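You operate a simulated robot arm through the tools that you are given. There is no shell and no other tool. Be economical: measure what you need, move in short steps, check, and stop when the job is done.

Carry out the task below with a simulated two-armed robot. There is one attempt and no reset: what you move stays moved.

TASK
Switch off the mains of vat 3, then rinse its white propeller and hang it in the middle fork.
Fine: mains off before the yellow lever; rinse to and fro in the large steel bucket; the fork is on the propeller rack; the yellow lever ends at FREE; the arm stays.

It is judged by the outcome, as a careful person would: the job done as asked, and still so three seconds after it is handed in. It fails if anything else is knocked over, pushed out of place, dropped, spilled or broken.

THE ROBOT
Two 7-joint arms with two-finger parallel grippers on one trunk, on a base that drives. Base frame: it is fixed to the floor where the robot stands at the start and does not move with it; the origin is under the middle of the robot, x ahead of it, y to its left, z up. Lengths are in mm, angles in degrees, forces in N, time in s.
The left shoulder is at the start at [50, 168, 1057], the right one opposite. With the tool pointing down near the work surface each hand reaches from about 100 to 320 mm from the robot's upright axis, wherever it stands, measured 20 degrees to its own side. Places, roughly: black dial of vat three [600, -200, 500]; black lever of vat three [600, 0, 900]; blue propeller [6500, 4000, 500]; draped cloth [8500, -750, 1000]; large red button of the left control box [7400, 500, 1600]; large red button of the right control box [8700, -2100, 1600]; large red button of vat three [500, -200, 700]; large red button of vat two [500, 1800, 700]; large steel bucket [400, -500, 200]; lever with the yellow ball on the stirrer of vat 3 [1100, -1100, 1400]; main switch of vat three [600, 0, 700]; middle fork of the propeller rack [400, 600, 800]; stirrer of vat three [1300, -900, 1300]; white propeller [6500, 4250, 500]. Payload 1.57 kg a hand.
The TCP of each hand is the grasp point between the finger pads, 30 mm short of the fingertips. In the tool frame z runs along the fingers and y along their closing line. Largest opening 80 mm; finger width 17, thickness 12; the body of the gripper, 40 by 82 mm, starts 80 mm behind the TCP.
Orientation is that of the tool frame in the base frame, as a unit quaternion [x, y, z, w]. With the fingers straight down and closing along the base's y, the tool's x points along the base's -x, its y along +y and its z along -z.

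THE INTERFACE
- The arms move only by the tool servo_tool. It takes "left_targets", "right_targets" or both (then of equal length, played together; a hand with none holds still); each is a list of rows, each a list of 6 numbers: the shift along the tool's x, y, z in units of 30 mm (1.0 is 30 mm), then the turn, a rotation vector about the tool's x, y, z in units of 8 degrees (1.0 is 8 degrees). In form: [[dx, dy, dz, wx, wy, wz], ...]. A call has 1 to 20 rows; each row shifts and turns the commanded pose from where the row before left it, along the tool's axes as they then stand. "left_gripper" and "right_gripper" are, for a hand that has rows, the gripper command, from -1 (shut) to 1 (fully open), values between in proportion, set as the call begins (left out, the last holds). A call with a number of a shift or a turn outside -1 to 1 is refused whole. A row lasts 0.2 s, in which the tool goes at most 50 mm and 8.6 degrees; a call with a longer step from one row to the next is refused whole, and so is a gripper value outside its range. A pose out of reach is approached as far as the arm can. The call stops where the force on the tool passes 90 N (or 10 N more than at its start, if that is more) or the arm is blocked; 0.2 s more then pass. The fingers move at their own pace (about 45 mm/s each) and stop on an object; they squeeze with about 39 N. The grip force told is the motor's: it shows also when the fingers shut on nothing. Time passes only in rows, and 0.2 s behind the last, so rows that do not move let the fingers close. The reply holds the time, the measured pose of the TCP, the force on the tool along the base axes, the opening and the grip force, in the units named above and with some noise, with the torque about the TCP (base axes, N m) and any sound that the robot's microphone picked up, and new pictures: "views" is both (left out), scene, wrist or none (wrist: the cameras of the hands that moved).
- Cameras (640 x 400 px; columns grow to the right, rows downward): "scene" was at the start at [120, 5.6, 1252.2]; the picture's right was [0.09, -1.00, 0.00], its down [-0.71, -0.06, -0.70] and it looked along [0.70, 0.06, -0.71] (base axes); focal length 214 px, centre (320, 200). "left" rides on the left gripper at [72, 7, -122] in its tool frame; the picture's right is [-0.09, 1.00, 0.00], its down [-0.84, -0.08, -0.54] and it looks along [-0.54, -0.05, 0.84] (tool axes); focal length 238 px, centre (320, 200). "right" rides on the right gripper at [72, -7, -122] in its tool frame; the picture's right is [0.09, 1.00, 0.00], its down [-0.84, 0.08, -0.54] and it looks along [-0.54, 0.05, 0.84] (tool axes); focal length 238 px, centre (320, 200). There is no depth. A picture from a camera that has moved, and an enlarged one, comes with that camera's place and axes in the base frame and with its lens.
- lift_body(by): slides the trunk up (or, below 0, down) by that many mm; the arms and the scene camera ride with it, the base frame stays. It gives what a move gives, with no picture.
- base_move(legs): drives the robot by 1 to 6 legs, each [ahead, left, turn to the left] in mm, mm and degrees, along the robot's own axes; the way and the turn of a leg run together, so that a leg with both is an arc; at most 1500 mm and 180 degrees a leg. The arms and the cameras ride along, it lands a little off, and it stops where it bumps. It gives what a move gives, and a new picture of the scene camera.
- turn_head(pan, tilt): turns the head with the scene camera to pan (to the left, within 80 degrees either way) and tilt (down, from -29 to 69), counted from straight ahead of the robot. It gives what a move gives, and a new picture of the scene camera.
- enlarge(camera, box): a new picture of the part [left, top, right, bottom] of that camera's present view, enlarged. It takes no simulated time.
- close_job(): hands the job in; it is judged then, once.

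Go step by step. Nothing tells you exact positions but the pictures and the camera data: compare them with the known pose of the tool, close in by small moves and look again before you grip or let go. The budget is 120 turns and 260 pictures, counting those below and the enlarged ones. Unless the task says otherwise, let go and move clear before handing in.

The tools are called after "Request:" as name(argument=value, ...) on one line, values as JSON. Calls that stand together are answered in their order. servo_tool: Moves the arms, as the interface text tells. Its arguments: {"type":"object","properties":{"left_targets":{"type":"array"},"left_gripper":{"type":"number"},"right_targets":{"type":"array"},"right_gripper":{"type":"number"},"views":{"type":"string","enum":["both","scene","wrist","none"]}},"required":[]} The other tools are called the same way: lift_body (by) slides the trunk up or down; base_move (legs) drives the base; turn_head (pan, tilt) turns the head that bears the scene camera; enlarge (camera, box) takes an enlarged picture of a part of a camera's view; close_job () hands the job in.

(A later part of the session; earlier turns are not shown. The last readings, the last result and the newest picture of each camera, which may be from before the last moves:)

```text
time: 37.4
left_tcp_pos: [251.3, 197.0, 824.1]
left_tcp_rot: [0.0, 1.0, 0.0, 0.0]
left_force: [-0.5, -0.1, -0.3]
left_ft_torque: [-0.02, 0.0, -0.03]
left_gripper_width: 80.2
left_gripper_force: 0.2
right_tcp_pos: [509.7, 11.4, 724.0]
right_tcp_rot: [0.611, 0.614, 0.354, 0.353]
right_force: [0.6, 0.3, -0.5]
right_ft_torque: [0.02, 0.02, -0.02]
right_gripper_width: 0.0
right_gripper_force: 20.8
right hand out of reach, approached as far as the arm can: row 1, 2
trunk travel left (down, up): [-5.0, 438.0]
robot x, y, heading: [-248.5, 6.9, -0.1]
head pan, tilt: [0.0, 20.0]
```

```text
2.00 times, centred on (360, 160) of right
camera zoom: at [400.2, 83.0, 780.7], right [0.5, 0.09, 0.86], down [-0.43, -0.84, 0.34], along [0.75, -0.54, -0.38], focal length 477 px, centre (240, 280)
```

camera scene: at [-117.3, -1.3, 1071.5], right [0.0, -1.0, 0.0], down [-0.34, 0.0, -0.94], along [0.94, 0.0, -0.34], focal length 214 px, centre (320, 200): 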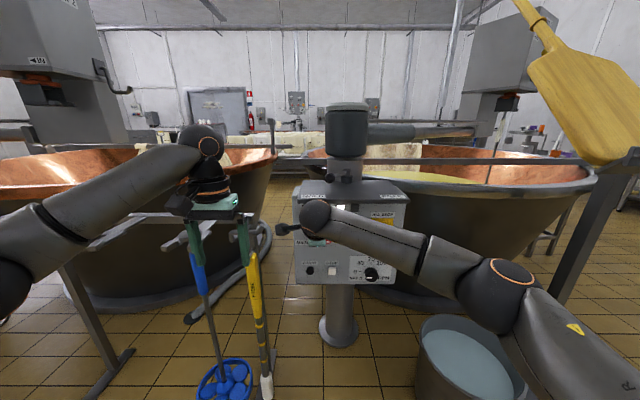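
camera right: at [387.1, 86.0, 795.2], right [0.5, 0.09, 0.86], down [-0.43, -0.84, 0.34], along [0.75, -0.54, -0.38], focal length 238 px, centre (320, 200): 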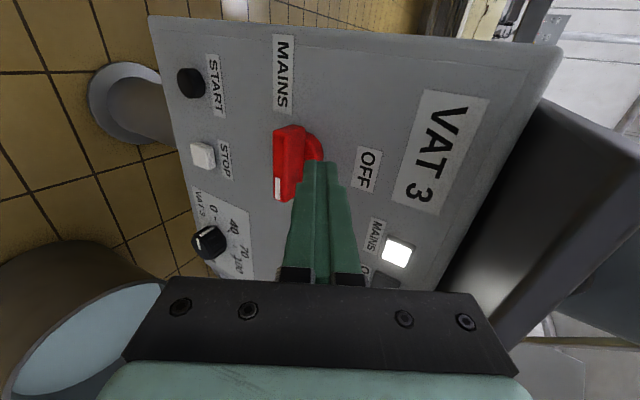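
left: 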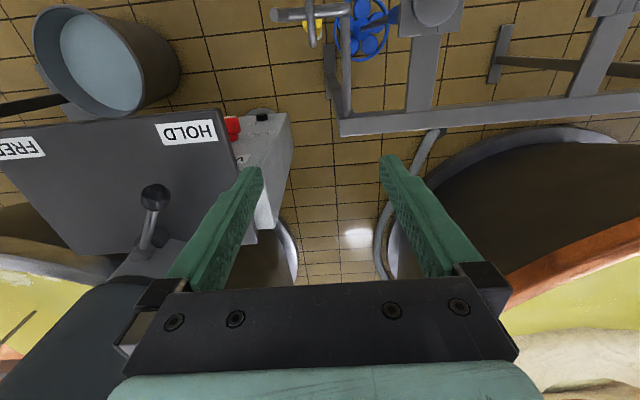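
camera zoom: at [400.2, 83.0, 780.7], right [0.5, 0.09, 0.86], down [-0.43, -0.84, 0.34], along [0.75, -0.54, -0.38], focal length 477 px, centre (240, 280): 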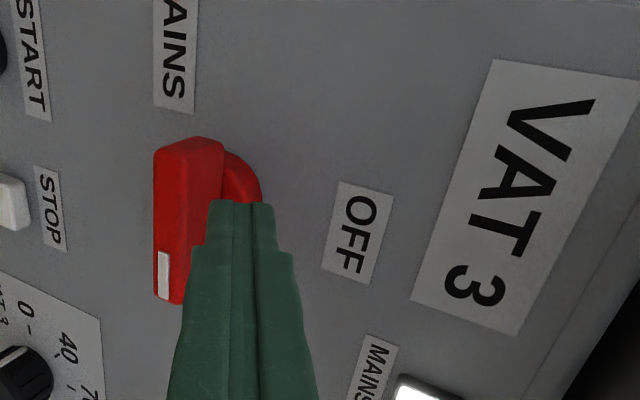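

The arm is at its reach limit, so I retract slightly, drive 65 mm forward, and look again.

Request:
servo_tool(right_targets=[[0.1, -0.2, -0.6, 0, 0, 0], [0.1, -0.2, -0.6, 0, 0, 0]], views="none")

Request:
base_move(legs=[[65, 0, 0]])

Request:
enlarge(camera="right", box=[200, 60, 520, 260])

```text
time: 38.0
left_tcp_pos: [251.1, 197.8, 824.6]
left_tcp_rot: [-0.002, 1.0, 0.001, -0.001]
left_force: [0.4, 0.5, 0.8]
left_ft_torque: [-0.03, -0.01, 0.02]
left_gripper_width: 80.0
left_gripper_force: 0.1
right_tcp_pos: [471.4, 16.3, 733.8]
right_tcp_rot: [0.612, 0.613, 0.354, 0.354]
right_force: [0.2, 0.0, -0.4]
right_ft_torque: [0.01, 0.0, 0.0]
right_gripper_width: 0.0
right_gripper_force: 21.0
trunk travel left (down, up): [-5.0, 438.0]
robot x, y, heading: [-248.0, -1.2, 0.1]
head pan, tilt: [0.0, 20.0]
```

```text
time: 38.9
left_tcp_pos: [316.3, 196.3, 824.5]
left_tcp_rot: [0.0, 1.0, 0.0, 0.0]
left_force: [-0.1, -0.2, -0.6]
left_ft_torque: [0.02, -0.02, 0.02]
left_gripper_width: 80.0
left_gripper_force: 0.0
right_tcp_pos: [536.5, 16.6, 733.8]
right_tcp_rot: [0.612, 0.614, 0.353, 0.353]
right_force: [0.2, -0.3, -0.1]
right_ft_torque: [0.03, -0.01, 0.01]
right_gripper_width: 0.0
right_gripper_force: 21.7
trunk travel left (down, up): [-5.0, 438.0]
robot x, y, heading: [-185.4, -0.5, -0.1]
head pan, tilt: [0.0, 20.0]
camera scene: at [-52.8, -1.3, 1071.5], right [0.0, -1.0, 0.0], down [-0.34, 0.0, -0.94], along [0.94, 0.0, -0.34], focal length 214 px, centre (320, 200)
```

scene: 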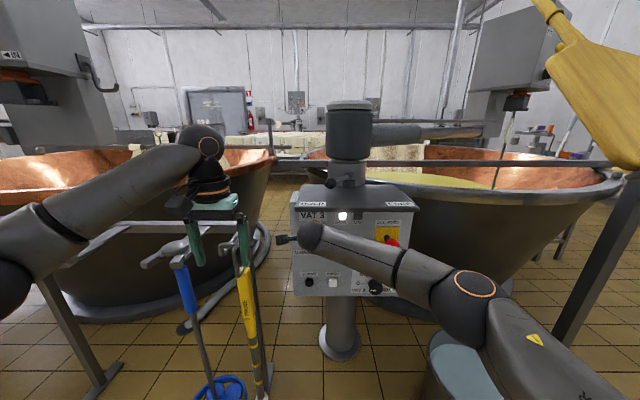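

```text
2.00 times, centred on (360, 160) of right
camera zoom: at [428.1, 88.4, 789.1], right [0.5, 0.09, 0.86], down [-0.43, -0.84, 0.34], along [0.75, -0.54, -0.38], focal length 477 px, centre (240, 280)
```

zoom: 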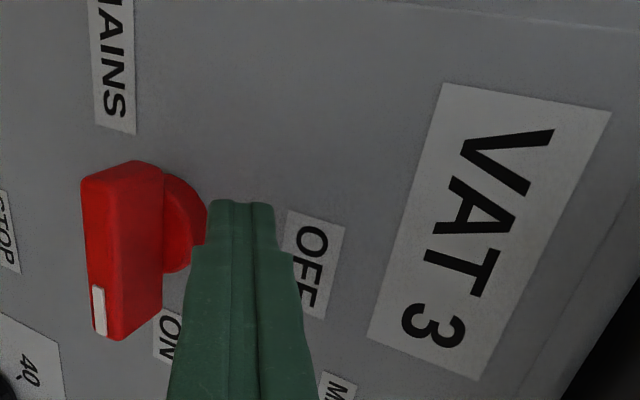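

The tips are above and left of the handle. I push the left end down and round, while raising the left hand clear of the rack.

Request:
servo_tool(right_targets=[[0, -0.55, 0.317, 0, 0, 0], [0.13, -0.433, 0.25, 0, 0, 0], [0.13, -0.375, 0.217, 0, 0, 0], [-0.1, -0.346, 0.2, 0, 0, 0], [-0.2, -0.26, 0.15, 0, 0, 0], [-0.23, 0, 0, 0, 0, 0]], left_targets=[[0, 0, -1, 0, 0, 0], [0, 0, -1, 0, 0, 0], [0, 0, -1, 0, 0, 0], [0, 0, -1, 0, 0, 0], [0, 0, -1, 0, 0, 0], [0, 0, -1, 0, 0, 0]], views="none")

Request:
enlarge(camera="right", box=[200, 60, 520, 260])

```text
time: 40.3
left_tcp_pos: [302.1, 199.9, 987.2]
left_tcp_rot: [0.0, 1.0, 0.0, 0.003]
left_force: [0.6, 0.2, 0.5]
left_ft_torque: [0.0, -0.01, 0.01]
left_gripper_width: 80.0
left_gripper_force: 0.1
left hand out of reach, approached as far as the arm can: row 6
right_tcp_pos: [535.6, 16.9, 665.3]
right_tcp_rot: [0.608, 0.618, 0.356, 0.348]
right_force: [2.8, 18.8, -1.4]
right_ft_torque: [-0.27, 0.04, -0.01]
right_gripper_width: 0.0
right_gripper_force: 21.3
trunk travel left (down, up): [-5.0, 438.0]
robot x, y, heading: [-187.7, 0.5, 0.2]
head pan, tilt: [0.0, 20.0]
```

```text
2.00 times, centred on (360, 160) of right
camera zoom: at [425.2, 86.1, 720.5], right [0.5, 0.1, 0.86], down [-0.41, -0.85, 0.34], along [0.76, -0.52, -0.38], focal length 477 px, centre (240, 280)
```

zoom: 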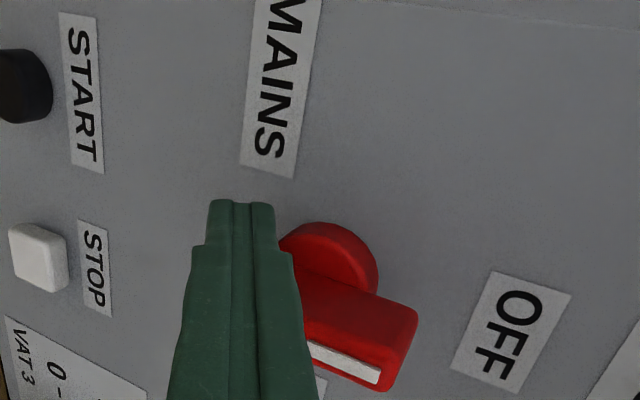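

The handle is nearly at OFF. I push a little more to the right to finish the turn.

Request:
servo_tool(right_targets=[[-0.25, 0, 0, 0, 0, 0], [-0.25, 0, 0, 0, 0, 0], [-0.2, 0, 0, 0, 0, 0]], views="none")

Request:
enlarge(camera="right", box=[200, 60, 520, 260])

```text
time: 41.1
left_tcp_pos: [304.1, 201.8, 985.6]
left_tcp_rot: [-0.001, 1.0, -0.003, 0.0]
left_force: [-0.2, 0.0, 0.6]
left_ft_torque: [0.04, 0.0, -0.02]
left_gripper_width: 79.7
left_gripper_force: 0.1
right_tcp_pos: [531.0, 15.0, 667.1]
right_tcp_rot: [0.597, 0.628, 0.368, 0.338]
right_force: [23.2, 60.5, -6.7]
right_ft_torque: [-0.03, 0.12, 0.36]
right_gripper_width: 0.1
right_gripper_force: 21.0
trunk travel left (down, up): [-5.0, 438.0]
robot x, y, heading: [-182.1, 2.7, 0.1]
head pan, tilt: [0.0, 20.0]
```

```text
2.00 times, centred on (360, 160) of right
camera zoom: at [417.6, 79.6, 721.7], right [0.49, 0.11, 0.86], down [-0.38, -0.87, 0.33], along [0.78, -0.49, -0.39], focal length 477 px, centre (240, 280)
```

zoom: 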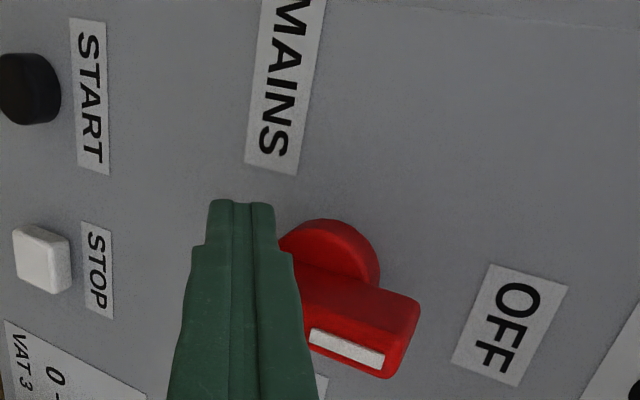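

It stands at the stop now (60 N with no more turning). I back away and check the lamp.

Request:
servo_tool(right_targets=[[0.6, 0, 0, 0, 0, 0], [0.6, 0, 0, 0, 0, 0], [0, 0, -1, 0, 0, 0], [0, 0, -1, 0, 0, 0], [0, 0, -1, 0, 0, 0], [0, 0, -0.7, 0, 0, 0]], views="wrist")

Request:
enlarge(camera="right", box=[200, 40, 456, 200])

```text
time: 42.5
left_tcp_pos: [302.8, 198.4, 986.7]
left_tcp_rot: [0.0, 1.0, -0.001, 0.0]
left_force: [-0.5, 0.0, 0.2]
left_ft_torque: [-0.01, 0.04, -0.01]
left_gripper_width: 80.2
left_gripper_force: 0.1
right_tcp_pos: [440.5, 23.0, 721.6]
right_tcp_rot: [0.611, 0.613, 0.354, 0.354]
right_force: [-0.6, 0.0, 0.2]
right_ft_torque: [0.05, 0.0, 0.02]
right_gripper_width: 0.1
right_gripper_force: 21.4
trunk travel left (down, up): [-5.0, 438.0]
robot x, y, heading: [-182.7, 1.7, 0.2]
head pan, tilt: [0.0, 20.0]
camera right: at [331.6, 94.9, 776.9], right [0.5, 0.09, 0.86], down [-0.43, -0.84, 0.34], along [0.75, -0.54, -0.38], focal length 238 px, centre (320, 200)
```

right: 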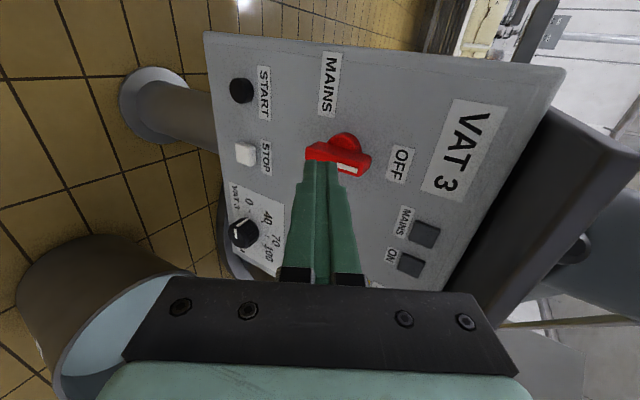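

```text
2.50 times, centred on (328, 120) of right
camera zoom: at [331.6, 94.9, 776.9], right [0.5, 0.09, 0.86], down [-0.43, -0.84, 0.34], along [0.75, -0.54, -0.38], focal length 596 px, centre (300, 400)
```

zoom: 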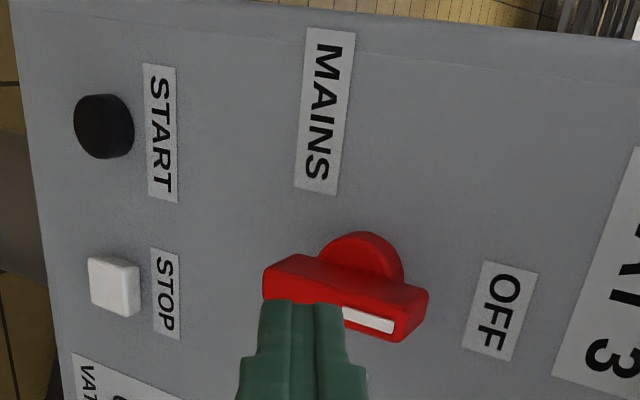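

The mains lamp is out and the handle points to OFF. Now I back away, drive to the right past the bucket and stand, raise the trunk and look at the stirrer.

Request:
base_move(legs=[[-250, 0, 0], [0, -1400, 0]])

Request:
lift_body(by=225)

Request:
turn_head(pan=10, tilt=5)

Request:
enlarge(camera="scene", box=[200, 100, 440, 250])

```text
time: 56.4
left_tcp_pos: [57.3, -1199.0, 987.3]
left_tcp_rot: [-0.005, 1.0, 0.0, 0.001]
left_force: [0.0, -0.3, 0.3]
left_ft_torque: [-0.02, 0.04, -0.03]
left_gripper_width: 79.9
left_gripper_force: 0.0
right_tcp_pos: [196.3, -1372.9, 721.3]
right_tcp_rot: [0.609, 0.615, 0.356, 0.352]
right_force: [-0.9, 0.3, -1.1]
right_ft_torque: [-0.02, 0.01, 0.0]
right_gripper_width: 0.1
right_gripper_force: 21.1
trunk travel left (down, up): [-5.0, 438.0]
robot x, y, heading: [-430.9, -1399.6, 0.5]
head pan, tilt: [0.0, 20.0]
camera scene: at [-296.5, -1401.6, 1071.5], right [0.01, -1.0, 0.0], down [-0.34, 0.0, -0.94], along [0.94, 0.01, -0.34], focal length 214 px, centre (320, 200)
```

scene: 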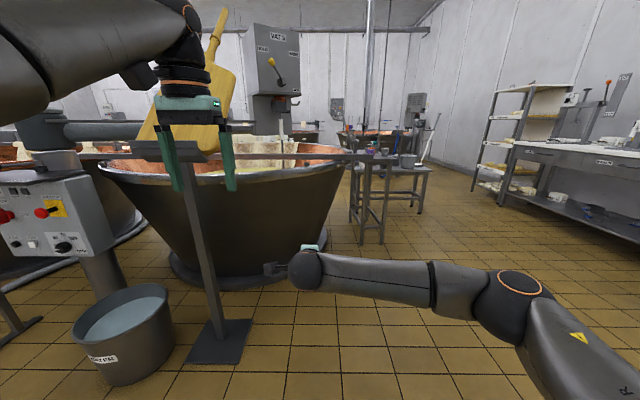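

```text
time: 58.8
left_tcp_pos: [58.3, -1198.5, 1211.6]
left_tcp_rot: [-0.003, 1.0, 0.0, 0.001]
left_force: [0.1, -0.4, -0.7]
left_ft_torque: [0.0, 0.0, 0.02]
left_gripper_width: 80.0
left_gripper_force: 0.0
right_tcp_pos: [196.9, -1373.7, 947.2]
right_tcp_rot: [0.609, 0.616, 0.355, 0.351]
right_force: [0.1, 0.0, -0.2]
right_ft_torque: [0.04, 0.03, 0.01]
right_gripper_width: 0.1
right_gripper_force: 21.3
trunk travel left (down, up): [-230.0, 213.0]
robot x, y, heading: [-425.3, -1404.0, 0.7]
head pan, tilt: [0.0, 20.0]
```

```text
time: 59.6
left_tcp_pos: [57.8, -1199.2, 1212.9]
left_tcp_rot: [-0.004, 1.0, 0.001, 0.001]
left_force: [-0.4, -0.7, 0.0]
left_ft_torque: [-0.02, 0.0, 0.04]
left_gripper_width: 79.9
left_gripper_force: 0.1
right_tcp_pos: [196.6, -1373.7, 946.1]
right_tcp_rot: [0.609, 0.616, 0.355, 0.351]
right_force: [0.2, 0.1, 0.5]
right_ft_torque: [0.03, 0.0, 0.01]
right_gripper_width: 0.1
right_gripper_force: 21.6
trunk travel left (down, up): [-230.0, 213.0]
robot x, y, heading: [-430.1, -1400.8, 0.6]
head pan, tilt: [10.0, 5.0]
camera scene: at [-299.3, -1385.7, 1320.8], right [0.18, -0.98, 0.0], down [-0.09, -0.02, -1.0], along [0.98, 0.18, -0.09], focal length 214 px, centre (320, 200)
```

scene: 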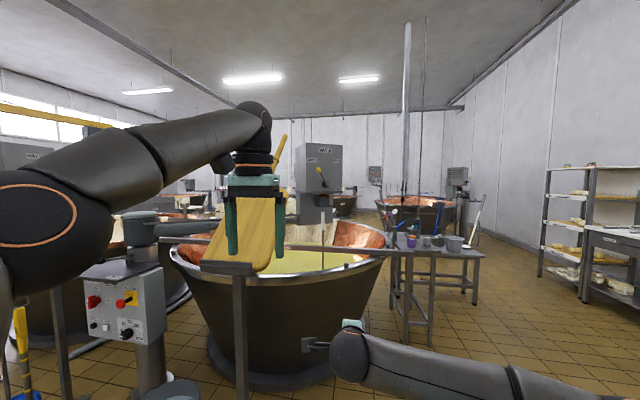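

```text
2.67 times, centred on (320, 175) of scene
camera zoom: at [-299.3, -1385.7, 1320.8], right [0.18, -0.98, 0.0], down [-0.09, -0.02, -1.0], along [0.98, 0.18, -0.09], focal length 572 px, centre (320, 267)
```

zoom: 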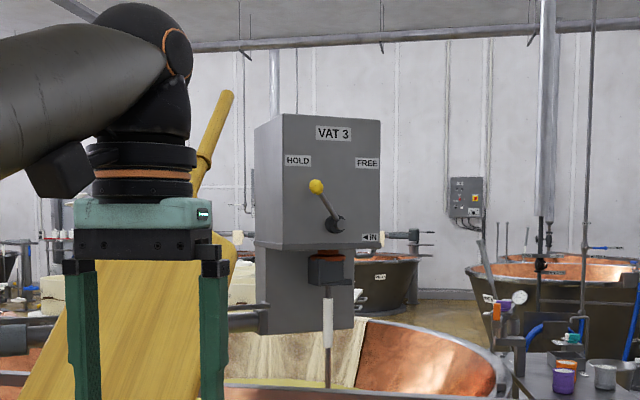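

Now it's clear: the lever stands at HOLD (upper left), FREE is upper right, and the white handle hangs in the chuck near [1275, -1117, 1040]. I raise the right hand, then drive round the paddle stand to face the stirrer.

Request:
servo_tool(right_targets=[[0, 0.87, -0.5, 0, 0, 0], [0, 0.87, -0.5, 0, 0, 0], [0, 0.87, -0.5, 0, 0, 0], [0, 0.87, -0.5, 0, 0, 0], [0, 0.87, -0.5, 0, 0, 0], [0, 0.87, -0.5, 0, 0, 0], [0, 0.87, -0.5, 0, 0, 0]], views="none")

Request:
base_move(legs=[[0, -250, 0], [1030, 0, 0]])

```text
time: 61.2
left_tcp_pos: [57.6, -1198.4, 1212.5]
left_tcp_rot: [-0.004, 1.0, 0.0, 0.002]
left_force: [0.8, -0.2, 0.3]
left_ft_torque: [-0.01, -0.02, 0.02]
left_gripper_width: 80.0
left_gripper_force: 0.1
right_tcp_pos: [196.9, -1373.4, 1157.3]
right_tcp_rot: [0.609, 0.616, 0.355, 0.351]
right_force: [-0.3, 0.4, -0.9]
right_ft_torque: [-0.01, 0.01, 0.0]
right_gripper_width: 0.0
right_gripper_force: 21.1
trunk travel left (down, up): [-230.0, 213.0]
robot x, y, heading: [-432.9, -1401.1, 0.7]
head pan, tilt: [10.0, 5.0]
```

```text
time: 68.9
left_tcp_pos: [1095.5, -1441.2, 1212.0]
left_tcp_rot: [-0.004, 1.0, 0.0, 0.001]
left_force: [0.3, -0.1, 0.4]
left_ft_torque: [-0.02, 0.01, 0.04]
left_gripper_width: 80.0
left_gripper_force: 0.1
right_tcp_pos: [1234.6, -1614.0, 1157.6]
right_tcp_rot: [0.609, 0.616, 0.354, 0.351]
right_force: [-0.1, 0.9, 0.5]
right_ft_torque: [0.01, -0.01, -0.01]
right_gripper_width: 0.1
right_gripper_force: 21.0
trunk travel left (down, up): [-230.0, 213.0]
robot x, y, heading: [604.7, -1644.7, 0.5]
head pan, tilt: [10.0, 5.0]
camera scene: at [738.1, -1626.9, 1320.9], right [0.18, -0.98, 0.0], down [-0.09, -0.02, -1.0], along [0.98, 0.18, -0.09], focal length 214 px, centre (320, 200)
```

scene: 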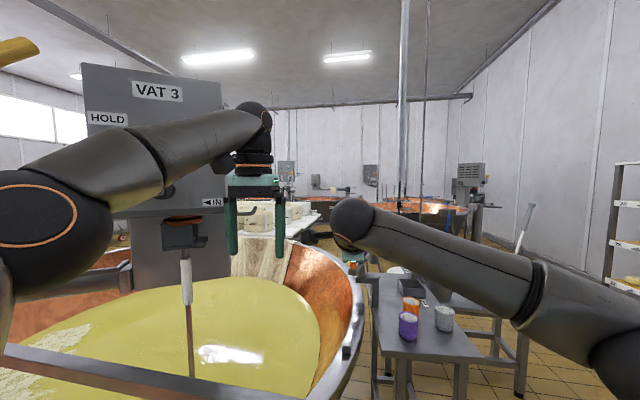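

The chuck is confirmed near [1275, -1125, 1165]; a rail crosses in front of it at about x 1096, z 894. I turn left toward the stirrer and look.

Request:
base_move(legs=[[0, 0, 45]])

Request:
turn_head(pan=0, tilt=0)

Request:
turn_head(pan=0, tilt=40)

```text
time: 71.4
left_tcp_pos: [812.1, -1156.1, 1212.8]
left_tcp_rot: [-0.385, 0.923, 0.001, 0.001]
left_force: [0.2, -0.3, 0.3]
left_ft_torque: [0.0, -0.03, -0.01]
left_gripper_width: 80.0
left_gripper_force: 0.1
right_tcp_pos: [1034.9, -1182.1, 1157.6]
right_tcp_rot: [0.329, 0.801, 0.462, 0.19]
right_force: [0.7, 1.0, 0.3]
right_ft_torque: [0.0, -0.04, 0.01]
right_gripper_width: 0.2
right_gripper_force: 21.5
trunk travel left (down, up): [-230.0, 213.0]
robot x, y, heading: [606.1, -1639.6, 45.0]
head pan, tilt: [10.0, 5.0]
camera scene: at [688.2, -1540.1, 1320.9], right [0.82, -0.57, 0.0], down [-0.05, -0.07, -1.0], along [0.57, 0.82, -0.09], focal length 214 px, centre (320, 200)
```

scene: 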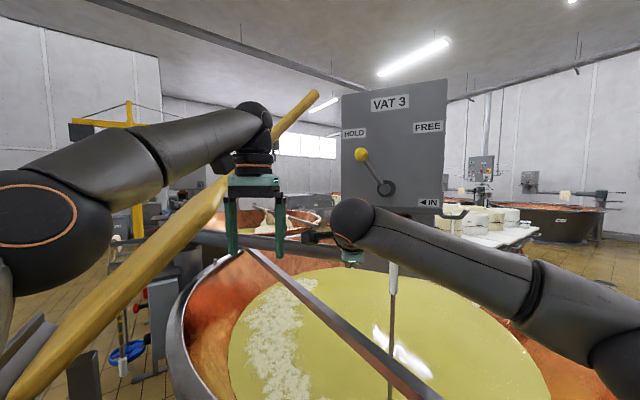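

```text
time: 72.1
left_tcp_pos: [811.8, -1155.2, 1211.9]
left_tcp_rot: [-0.385, 0.923, 0.001, 0.001]
left_force: [-0.2, 0.1, 0.0]
left_ft_torque: [-0.02, 0.0, 0.0]
left_gripper_width: 80.1
left_gripper_force: 0.1
right_tcp_pos: [1034.4, -1182.3, 1156.9]
right_tcp_rot: [0.329, 0.801, 0.462, 0.19]
right_force: [0.1, -0.2, 0.6]
right_ft_torque: [0.02, 0.01, 0.02]
right_gripper_width: 0.0
right_gripper_force: 20.8
trunk travel left (down, up): [-230.0, 213.0]
robot x, y, heading: [610.2, -1643.2, 45.0]
head pan, tilt: [0.0, 0.0]
camera scene: at [699.3, -1551.7, 1328.8], right [0.71, -0.71, 0.0], down [0.0, 0.0, -1.0], along [0.71, 0.71, 0.0], focal length 214 px, centre (320, 200)
```

scene: 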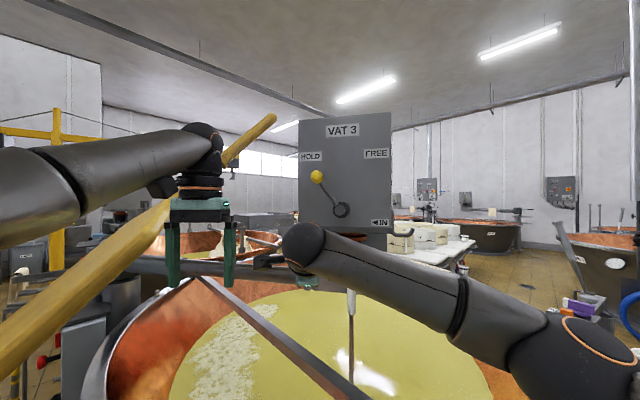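

```text
time: 73.2
left_tcp_pos: [812.1, -1156.4, 1214.1]
left_tcp_rot: [-0.384, 0.923, 0.0, 0.001]
left_force: [0.3, 0.9, 0.4]
left_ft_torque: [0.0, 0.05, 0.01]
left_gripper_width: 80.0
left_gripper_force: 0.1
right_tcp_pos: [1033.6, -1182.4, 1157.5]
right_tcp_rot: [0.329, 0.802, 0.461, 0.189]
right_force: [0.1, 0.5, -0.7]
right_ft_torque: [0.01, 0.0, 0.0]
right_gripper_width: 0.0
right_gripper_force: 21.1
trunk travel left (down, up): [-230.0, 213.0]
robot x, y, heading: [606.7, -1640.0, 45.4]
head pan, tilt: [0.0, 40.0]
camera scene: at [695.8, -1555.3, 1265.2], right [0.71, -0.71, 0.0], down [-0.45, -0.46, -0.77], along [0.54, 0.54, -0.64], focal length 214 px, centre (320, 200)
```

scene: 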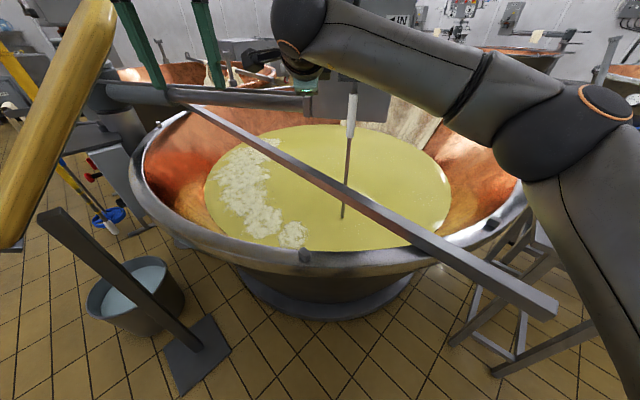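

I'm facing the stirrer squarely; ball ≈ [1125, -1113, 1397], handle axis ≈ [1275, -1120]. I move the right hand aside and inspect the chuck.

Request:
servo_tool(right_targets=[[-0.97, 0.4, -0.4, 0, 0, 0], [-0.97, 0.4, -0.4, 0, 0, 0], [-0.97, 0.4, -0.4, 0, 0, 0], [-0.97, 0.4, -0.4, 0, 0, 0], [-0.97, 0.4, -0.4, 0, 0, 0], [-0.97, 0.4, -0.4, 0, 0, 0], [-0.97, 0.4, -0.4, 0, 0, 0], [-0.97, 0.4, -0.4, 0, 0, 0], [-0.97, 0.4, -0.4, 0, 0, 0], [-0.97, 0.4, -0.4, 0, 0, 0]], views="none")

Request:
turn_head(pan=-8, tilt=5)

Request:
enlarge(camera="scene", box=[240, 180, 400, 280])

```text
time: 75.3
left_tcp_pos: [812.9, -1156.1, 1213.5]
left_tcp_rot: [-0.385, 0.923, 0.001, 0.002]
left_force: [-0.3, -0.4, 0.2]
left_ft_torque: [0.02, 0.0, -0.03]
left_gripper_width: 79.9
left_gripper_force: 0.1
right_tcp_pos: [1210.6, -1417.7, 1321.0]
right_tcp_rot: [0.329, 0.802, 0.461, 0.19]
right_force: [-0.8, -0.5, 0.2]
right_ft_torque: [0.01, 0.0, 0.0]
right_gripper_width: 0.0
right_gripper_force: 21.9
trunk travel left (down, up): [-230.0, 213.0]
robot x, y, heading: [608.2, -1641.8, 45.0]
head pan, tilt: [0.0, 40.0]
```

```text
time: 76.4
left_tcp_pos: [813.3, -1156.9, 1211.9]
left_tcp_rot: [-0.385, 0.923, 0.0, 0.001]
left_force: [0.0, 0.8, -0.5]
left_ft_torque: [0.02, 0.0, -0.03]
left_gripper_width: 79.9
left_gripper_force: 0.0
right_tcp_pos: [1210.5, -1418.0, 1321.7]
right_tcp_rot: [0.33, 0.801, 0.462, 0.19]
right_force: [-0.3, -0.3, -0.1]
right_ft_torque: [0.05, 0.0, -0.02]
right_gripper_width: 0.2
right_gripper_force: 21.0
trunk travel left (down, up): [-230.0, 213.0]
robot x, y, heading: [608.1, -1640.5, 45.0]
head pan, tilt: [-8.0, 5.0]
camera scene: at [709.0, -1560.1, 1320.8], right [0.6, -0.8, 0.0], down [-0.07, -0.05, -1.0], along [0.79, 0.6, -0.09], focal length 214 px, centre (320, 200)
```

scene: 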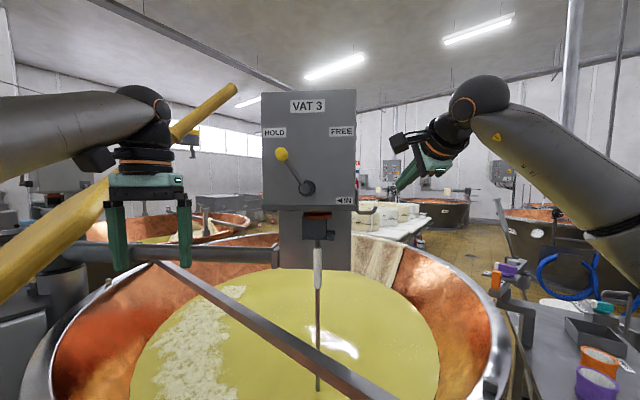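

```text
4.00 times, centred on (320, 230) of scene
camera zoom: at [709.0, -1560.1, 1320.8], right [0.6, -0.8, 0.0], down [-0.07, -0.05, -1.0], along [0.79, 0.6, -0.09], focal length 858 px, centre (320, 80)
```

zoom: 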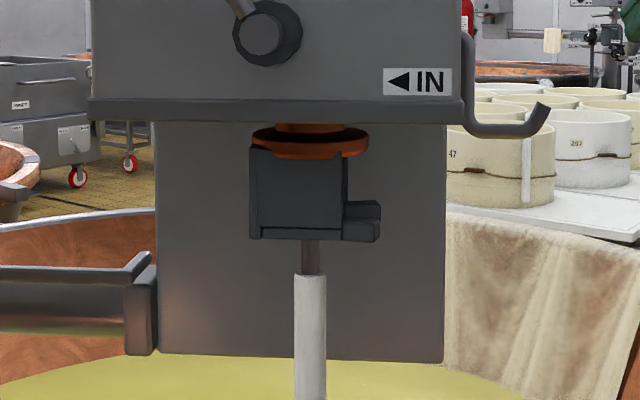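

The chuck's fork opens to the right (IN points left), so the propeller slides out rightward. I draw the right hand back, then move the base a little forward and right.

Request:
servo_tool(right_targets=[[0, -0.3, -0.95, 0, 0, 0], [0, -0.3, -0.95, 0, 0, 0], [0, -0.3, -0.95, 0, 0, 0], [0, -0.3, -0.95, 0, 0, 0], [0, -0.3, -0.95, 0, 0, 0]], left_targets=[[0, 0, 0, 0, -0.9375, 0], [0, 0, 0, 0, -0.9375, 0], [0, 0, 0, 0, -0.9375, 0], [0, 0, 0, 0, -0.9375, 0], [0, 0, 0, 0, -0.9375, 0]], views="none")

Request:
base_move(legs=[[130, -100, 0]])

```text
time: 77.6
left_tcp_pos: [811.7, -1156.4, 1212.2]
left_tcp_rot: [-0.364, 0.873, 0.124, 0.3]
left_force: [-0.5, 0.0, -0.7]
left_ft_torque: [0.02, 0.01, 0.01]
left_gripper_width: 79.9
left_gripper_force: 0.0
right_tcp_pos: [1106.0, -1521.9, 1354.2]
right_tcp_rot: [0.33, 0.801, 0.462, 0.19]
right_force: [0.3, -0.2, -0.2]
right_ft_torque: [0.01, 0.0, -0.01]
right_gripper_width: 0.0
right_gripper_force: 21.2
trunk travel left (down, up): [-230.0, 213.0]
robot x, y, heading: [606.6, -1640.6, 45.1]
head pan, tilt: [-8.0, 5.0]
```

```text
time: 79.1
left_tcp_pos: [974.0, -1134.9, 1212.3]
left_tcp_rot: [-0.364, 0.874, 0.124, 0.298]
left_force: [0.6, 0.0, 0.4]
left_ft_torque: [-0.04, 0.01, 0.02]
left_gripper_width: 80.1
left_gripper_force: 0.0
right_tcp_pos: [1268.4, -1502.7, 1353.1]
right_tcp_rot: [0.329, 0.801, 0.462, 0.19]
right_force: [-0.3, -0.3, -1.4]
right_ft_torque: [0.0, -0.01, 0.02]
right_gripper_width: 0.2
right_gripper_force: 21.7
trunk travel left (down, up): [-230.0, 213.0]
robot x, y, heading: [769.3, -1621.5, 45.2]
head pan, tilt: [-8.0, 5.0]
camera scene: at [870.7, -1539.5, 1320.8], right [0.6, -0.8, 0.0], down [-0.07, -0.05, -1.0], along [0.79, 0.6, -0.09], focal length 214 px, centre (320, 200)
```

scene: 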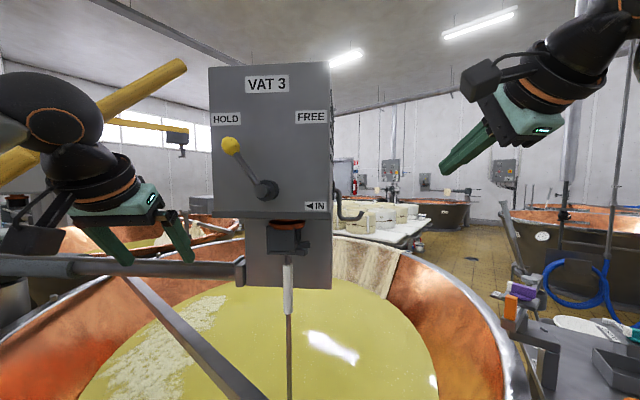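

The stirrer is within reach. I pitch the left hand to about 28° down and bring it to a pre-grasp point 120 mm short of the white handle.

Request:
servo_tool(left_targets=[[0, 0, 0, 0, -1, 0], [0, 0, 0, 0, -1, 0], [0, 0, 0, 0, -1, 0], [0.353, -0.96, 0.82, 0, 0, 0], [0.353, -0.96, 0.82, 0, 0, 0], [0.353, -0.96, 0.82, 0, 0, 0], [0.353, -0.96, 0.82, 0, 0, 0], [0.353, -0.96, 0.82, 0, 0, 0], [0.353, -0.96, 0.82, 0, 0, 0], [0.353, -0.96, 0.82, 0, 0, 0]], left_gripper=1)

```text
time: 81.3
left_tcp_pos: [1198.9, -1196.3, 1065.0]
left_tcp_rot: [-0.33, 0.793, 0.197, 0.474]
left_force: [0.3, -0.2, -0.3]
left_ft_torque: [0.0, 0.0, -0.01]
left_gripper_width: 80.3
left_gripper_force: 0.0
right_tcp_pos: [1268.5, -1501.9, 1352.4]
right_tcp_rot: [0.33, 0.801, 0.461, 0.191]
right_force: [-0.4, 0.5, -0.2]
right_ft_torque: [0.0, 0.01, 0.03]
right_gripper_width: 0.3
right_gripper_force: 21.8
trunk travel left (down, up): [-230.0, 213.0]
robot x, y, heading: [770.6, -1618.6, 45.2]
head pan, tilt: [-8.0, 5.0]
camera scene: at [870.5, -1539.8, 1320.9], right [0.6, -0.8, 0.0], down [-0.07, -0.05, -1.0], along [0.79, 0.6, -0.09], focal length 214 px, centre (320, 200)
camera left: at [1094.6, -1292.5, 1060.5], right [-0.68, 0.73, 0.08], down [0.0, -0.11, 0.99], along [0.74, 0.67, 0.08], focal length 238 px, centre (320, 200)
```

scene: 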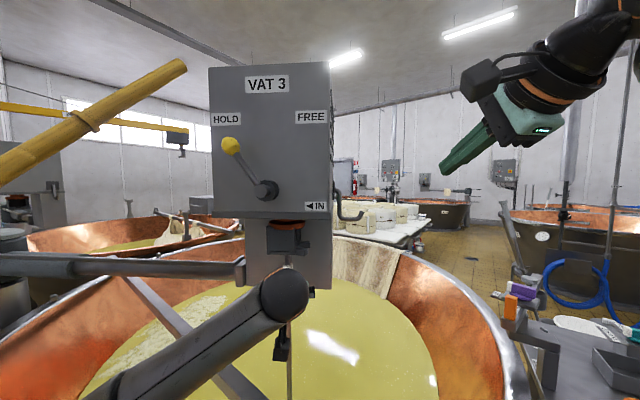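
left: 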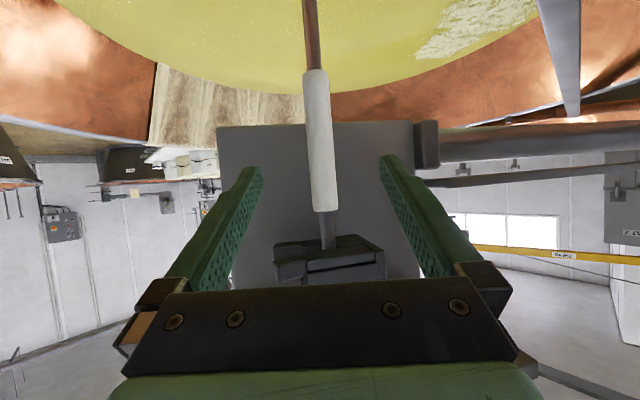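

The handle lies centred between the fingers, matching my estimate. I advance to put it between the pads, slightly low on the handle.

Request:
servo_tool(left_targets=[[0.118, 0, 0.86, 0, 0, 0], [0.118, 0, 0.86, 0, 0, 0], [0.118, 0, 0.86, 0, 0, 0], [0.118, 0, 0.86, 0, 0, 0], [0.118, 0, 0.86, 0, 0, 0]], views="wrist")

```text
time: 82.5
left_tcp_pos: [1272.5, -1120.7, 988.1]
left_tcp_rot: [-0.33, 0.793, 0.197, 0.474]
left_force: [0.0, -0.5, 0.4]
left_ft_torque: [-0.02, 0.0, -0.03]
left_gripper_width: 80.3
left_gripper_force: 0.1
right_tcp_pos: [1268.4, -1501.2, 1354.2]
right_tcp_rot: [0.33, 0.801, 0.462, 0.191]
right_force: [0.8, -0.1, -0.7]
right_ft_torque: [-0.01, 0.03, -0.01]
right_gripper_width: 0.0
right_gripper_force: 21.2
trunk travel left (down, up): [-230.0, 213.0]
robot x, y, heading: [769.8, -1622.7, 45.1]
head pan, tilt: [-8.0, 5.0]
camera left: at [1168.0, -1217.3, 984.2], right [-0.68, 0.73, 0.08], down [0.0, -0.11, 0.99], along [0.74, 0.67, 0.08], focal length 238 px, centre (320, 200)
```

left: 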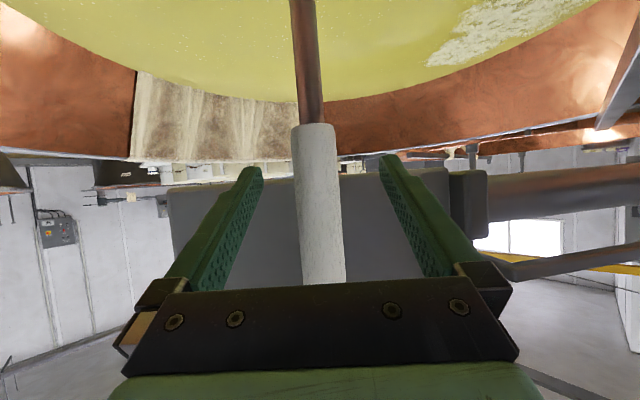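

Handle is about 10 mm beyond the TCP; I advance 8 mm and close the left gripper on it.

Request:
servo_tool(left_targets=[[0, 0, 0.28, 0, 0, 0]], views="none")

Request:
servo_tool(left_targets=[[0, 0, 0, 0, 0, 0], [0, 0, 0, 0, 0, 0], [0, 0, 0, 0, 0, 0], [0, 0, 0, 0, 0, 0], [0, 0, 0, 0, 0, 0]], left_gripper=-1, views="wrist")

```text
time: 82.9
left_tcp_pos: [1277.8, -1115.9, 986.0]
left_tcp_rot: [-0.33, 0.793, 0.197, 0.473]
left_force: [0.2, -0.2, -0.1]
left_ft_torque: [0.04, 0.0, 0.02]
left_gripper_width: 79.7
left_gripper_force: 0.0
right_tcp_pos: [1267.7, -1502.0, 1353.2]
right_tcp_rot: [0.331, 0.801, 0.461, 0.19]
right_force: [0.2, 0.2, -0.2]
right_ft_torque: [0.02, -0.01, 0.03]
right_gripper_width: 0.1
right_gripper_force: 20.7
trunk travel left (down, up): [-230.0, 213.0]
robot x, y, heading: [767.7, -1618.9, 45.0]
head pan, tilt: [-8.0, 5.0]
```

```text
time: 84.1
left_tcp_pos: [1278.8, -1117.1, 983.8]
left_tcp_rot: [-0.329, 0.793, 0.196, 0.474]
left_force: [6.0, -3.4, 0.3]
left_ft_torque: [0.05, -0.08, -0.09]
left_gripper_width: 27.6
left_gripper_force: 31.1
right_tcp_pos: [1268.5, -1502.1, 1352.4]
right_tcp_rot: [0.33, 0.801, 0.462, 0.19]
right_force: [0.5, -0.9, 0.3]
right_ft_torque: [-0.01, 0.01, -0.01]
right_gripper_width: 0.2
right_gripper_force: 21.5
trunk travel left (down, up): [-230.0, 213.0]
robot x, y, heading: [765.7, -1621.6, 45.1]
head pan, tilt: [-8.0, 5.0]
camera left: at [1173.9, -1213.2, 980.4], right [-0.67, 0.73, 0.08], down [0.0, -0.11, 0.99], along [0.74, 0.67, 0.08], focal length 238 px, centre (320, 200)
```

left: 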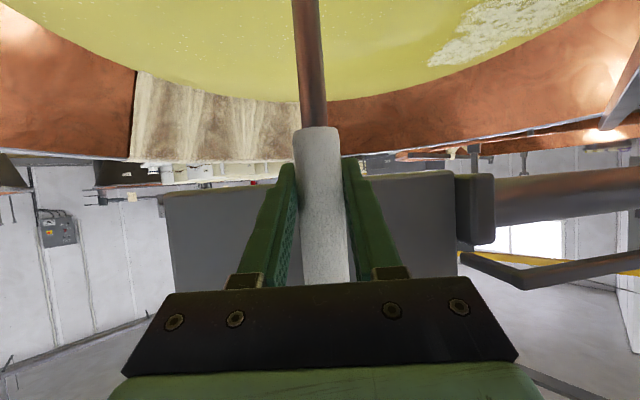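

Gripped (27.6 mm). Now the lever: I flatten the right hand's pitch and bring it left, in front of and to the left of the yellow ball.

Request:
servo_tool(right_targets=[[0, 0, 0, -0.833, 0, 0], [0, 0, 0, -0.833, 0, 0], [0, 0, 0, -0.833, 0, 0], [1, 0.094, -0.017, 0, 0, 0], [1, 0.094, -0.017, 0, 0, 0], [1, 0.094, -0.017, 0, 0, 0], [1, 0.094, -0.017, 0, 0, 0], [1, 0.094, -0.017, 0, 0, 0], [1, 0.094, -0.017, 0, 0, 0], [1, 0.094, -0.017, 0, 0, 0], [1, 0.094, -0.017, 0, 0, 0], [1, 0.094, -0.017, 0, 0, 0], [1, 0.094, -0.017, 0, 0, 0], [1, 0.094, -0.017, 0, 0, 0], [1, 0.094, -0.017, 0, 0, 0], [1, 0.094, -0.017, 0, 0, 0], [1, 0.094, -0.017, 0, 0, 0]])

```text
time: 87.7
left_tcp_pos: [1278.1, -1117.8, 985.5]
left_tcp_rot: [-0.33, 0.793, 0.197, 0.473]
left_force: [6.6, -7.1, 0.6]
left_ft_torque: [-0.15, -0.19, -0.33]
left_gripper_width: 27.1
left_gripper_force: 38.3
right_tcp_pos: [973.6, -1208.6, 1392.4]
right_tcp_rot: [0.293, 0.708, 0.595, 0.244]
right_force: [-0.2, -0.2, -0.4]
right_ft_torque: [0.04, -0.02, 0.02]
right_gripper_width: 0.0
right_gripper_force: 21.1
trunk travel left (down, up): [-230.0, 213.0]
robot x, y, heading: [770.9, -1621.9, 45.1]
head pan, tilt: [-8.0, 5.0]
camera scene: at [871.2, -1540.6, 1320.9], right [0.6, -0.8, 0.0], down [-0.07, -0.05, -1.0], along [0.79, 0.6, -0.09], focal length 214 px, centre (320, 200)
camera right: at [836.8, -1244.0, 1407.7], right [0.06, 0.19, 0.98], down [0.23, -0.96, 0.17], along [0.97, 0.21, -0.1], focal length 238 px, centre (320, 200)
```

scene: 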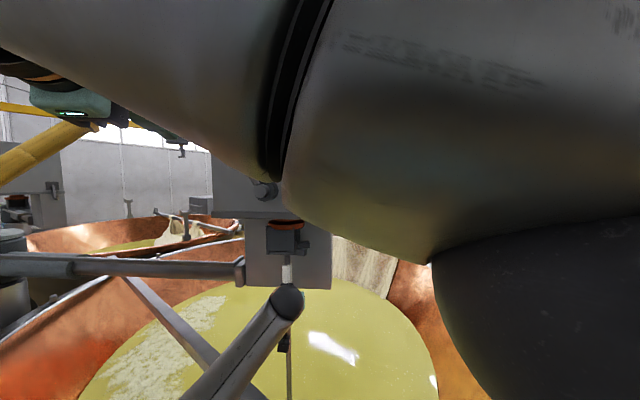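
right: 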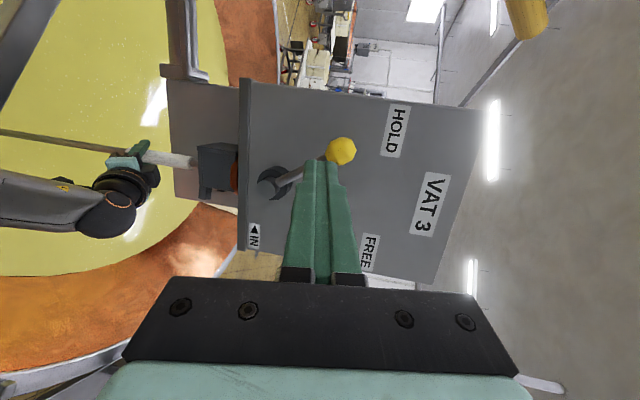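

The wrist camera confirms the ball near [1125, -1112, 1393]. I go forward with the tips on its left side.

Request:
servo_tool(right_targets=[[0.1, 0.155, 0.88, 0, 0, 0], [0.1, 0.155, 0.88, 0, 0, 0], [0, 0.155, 0.88, 0, 0, 0], [0, 0.155, 0.88, 0, 0, 0], [0, 0.155, 0.88, 0, 0, 0]], views="wrist")

Request:
enlarge(camera="right", box=[200, 60, 456, 220])

```text
time: 88.9
left_tcp_pos: [1278.4, -1116.1, 986.0]
left_tcp_rot: [-0.329, 0.793, 0.196, 0.473]
left_force: [7.4, -7.5, 0.9]
left_ft_torque: [-0.13, 0.09, 0.04]
left_gripper_width: 27.6
left_gripper_force: 38.1
right_tcp_pos: [1047.1, -1178.7, 1400.8]
right_tcp_rot: [0.292, 0.708, 0.595, 0.244]
right_force: [-0.1, 0.5, 0.4]
right_ft_torque: [-0.02, -0.03, 0.01]
right_gripper_width: 0.0
right_gripper_force: 21.4
right hand out of reach, approached as far as the arm can: row 1, 2, 3, 4, 5
trunk travel left (down, up): [-230.0, 213.0]
robot x, y, heading: [770.4, -1620.9, 45.1]
head pan, tilt: [-8.0, 5.0]
camera right: at [910.8, -1215.0, 1415.4], right [0.06, 0.19, 0.98], down [0.23, -0.96, 0.17], along [0.97, 0.21, -0.1], focal length 238 px, centre (320, 200)
```

right: 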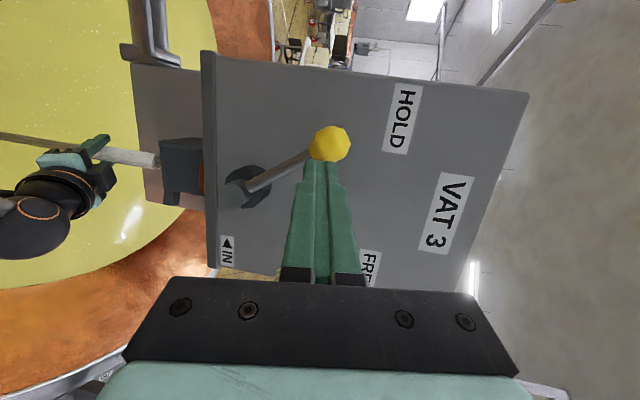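

```text
2.50 times, centred on (328, 140) of right
camera zoom: at [910.8, -1215.0, 1415.4], right [0.06, 0.19, 0.98], down [0.23, -0.96, 0.17], along [0.97, 0.21, -0.1], focal length 596 px, centre (300, 350)
```

zoom: 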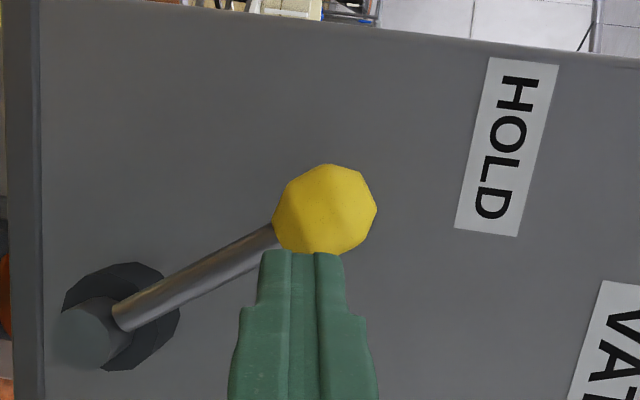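

The arm can't reach that far left straight on; I yaw the hand 40° left so the wrist stays right, and come forward beside the ball.

Request:
servo_tool(right_targets=[[0, 0, 0, 0, 1, 0], [0, 0, 0, 0, 1, 0], [0, 0, 0, 0, 1, 0], [0, 0, 0, 0, 1, 0], [0, 0, 0, 0, 1, 0], [0.26, 0, 0.21, 0, 0, 0], [-0.32, 0.115, 0.38, 0, 0, 0], [-0.32, 0.115, 0.38, 0, 0, 0]], views="wrist")

Request:
enlarge(camera="right", box=[200, 60, 456, 220])

```text
time: 90.7
left_tcp_pos: [1278.1, -1117.1, 985.9]
left_tcp_rot: [-0.33, 0.793, 0.196, 0.472]
left_force: [8.2, -7.7, 1.1]
left_ft_torque: [-0.06, -0.03, -0.09]
left_gripper_width: 27.4
left_gripper_force: 37.6
right_tcp_pos: [1062.5, -1150.9, 1403.1]
right_tcp_rot: [0.071, 0.75, 0.658, -0.013]
right_force: [0.7, -0.3, 0.7]
right_ft_torque: [-0.01, -0.01, 0.0]
right_gripper_width: 0.0
right_gripper_force: 21.2
trunk travel left (down, up): [-230.0, 213.0]
robot x, y, heading: [767.6, -1620.7, 44.8]
head pan, tilt: [-8.0, 5.0]
camera right: at [980.3, -1266.2, 1419.8], right [0.03, 0.13, 0.99], down [0.8, -0.6, 0.05], along [0.6, 0.79, -0.12], focal length 238 px, centre (320, 200)
```

right: 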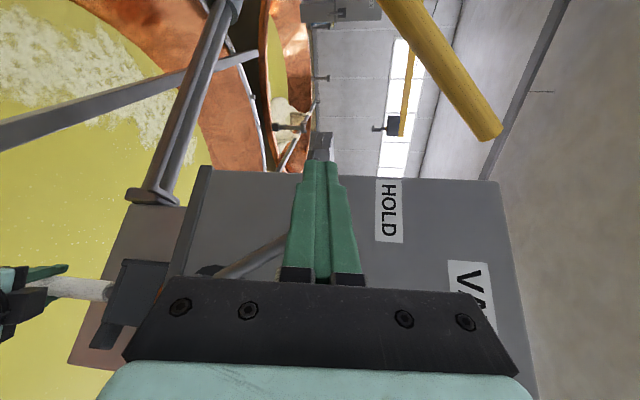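

```text
2.50 times, centred on (328, 140) of right
camera zoom: at [980.3, -1266.2, 1419.8], right [0.03, 0.13, 0.99], down [0.8, -0.6, 0.05], along [0.6, 0.79, -0.12], focal length 596 px, centre (300, 350)
```

zoom: 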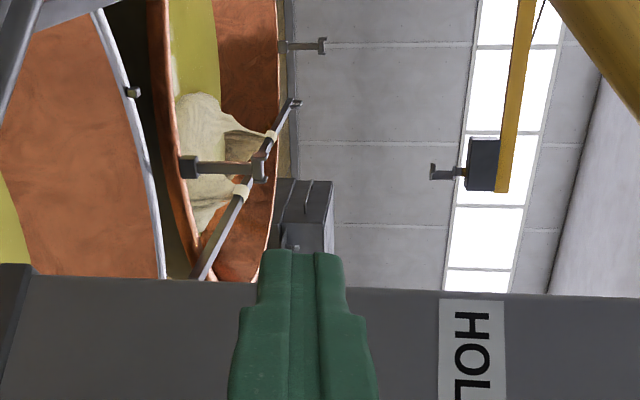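

The finger now points along +y just left of the ball. I slip in beside the ball and push it rightward toward FREE.

Request:
servo_tool(right_targets=[[-0.2, 0.06, 0.45, 0, 0, 0], [-0.5, 0.06, 0.45, 0, 0, 0], [-0.6, -0.05, -0.57, 0, 0, 0], [-0.6, -0.05, -0.57, 0, 0, 0], [-0.6, -0.05, -0.57, 0, 0, 0], [-0.6, -0.05, -0.57, 0, 0, 0]])

```text
time: 92.1
left_tcp_pos: [1279.2, -1117.0, 984.9]
left_tcp_rot: [-0.329, 0.794, 0.196, 0.473]
left_force: [8.6, -9.6, 0.5]
left_ft_torque: [-0.01, 0.19, 0.46]
left_gripper_width: 27.4
left_gripper_force: 38.1
right_tcp_pos: [1151.1, -1200.3, 1394.0]
right_tcp_rot: [0.071, 0.749, 0.658, -0.012]
right_force: [0.5, 0.2, 0.1]
right_ft_torque: [0.01, -0.02, 0.0]
right_gripper_width: 0.0
right_gripper_force: 21.2
trunk travel left (down, up): [-230.0, 213.0]
robot x, y, heading: [767.0, -1619.3, 45.1]
head pan, tilt: [-8.0, 5.0]
camera scene: at [871.1, -1540.7, 1320.9], right [0.6, -0.8, 0.0], down [-0.07, -0.05, -1.0], along [0.79, 0.6, -0.09], focal length 214 px, centre (320, 200)
camera right: at [1069.4, -1316.4, 1411.9], right [0.03, 0.13, 0.99], down [0.8, -0.6, 0.05], along [0.6, 0.79, -0.12], focal length 238 px, centre (320, 200)
```

scene: 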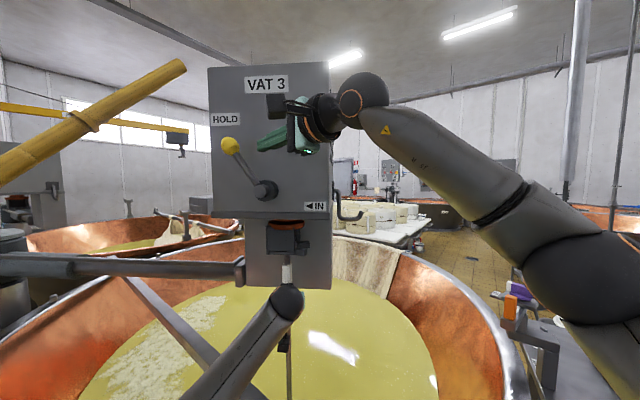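
right: 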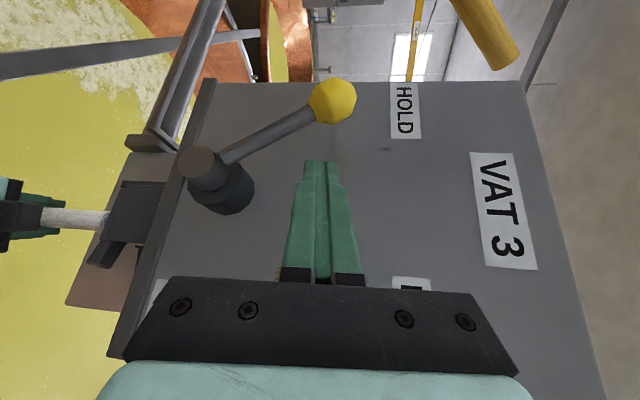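

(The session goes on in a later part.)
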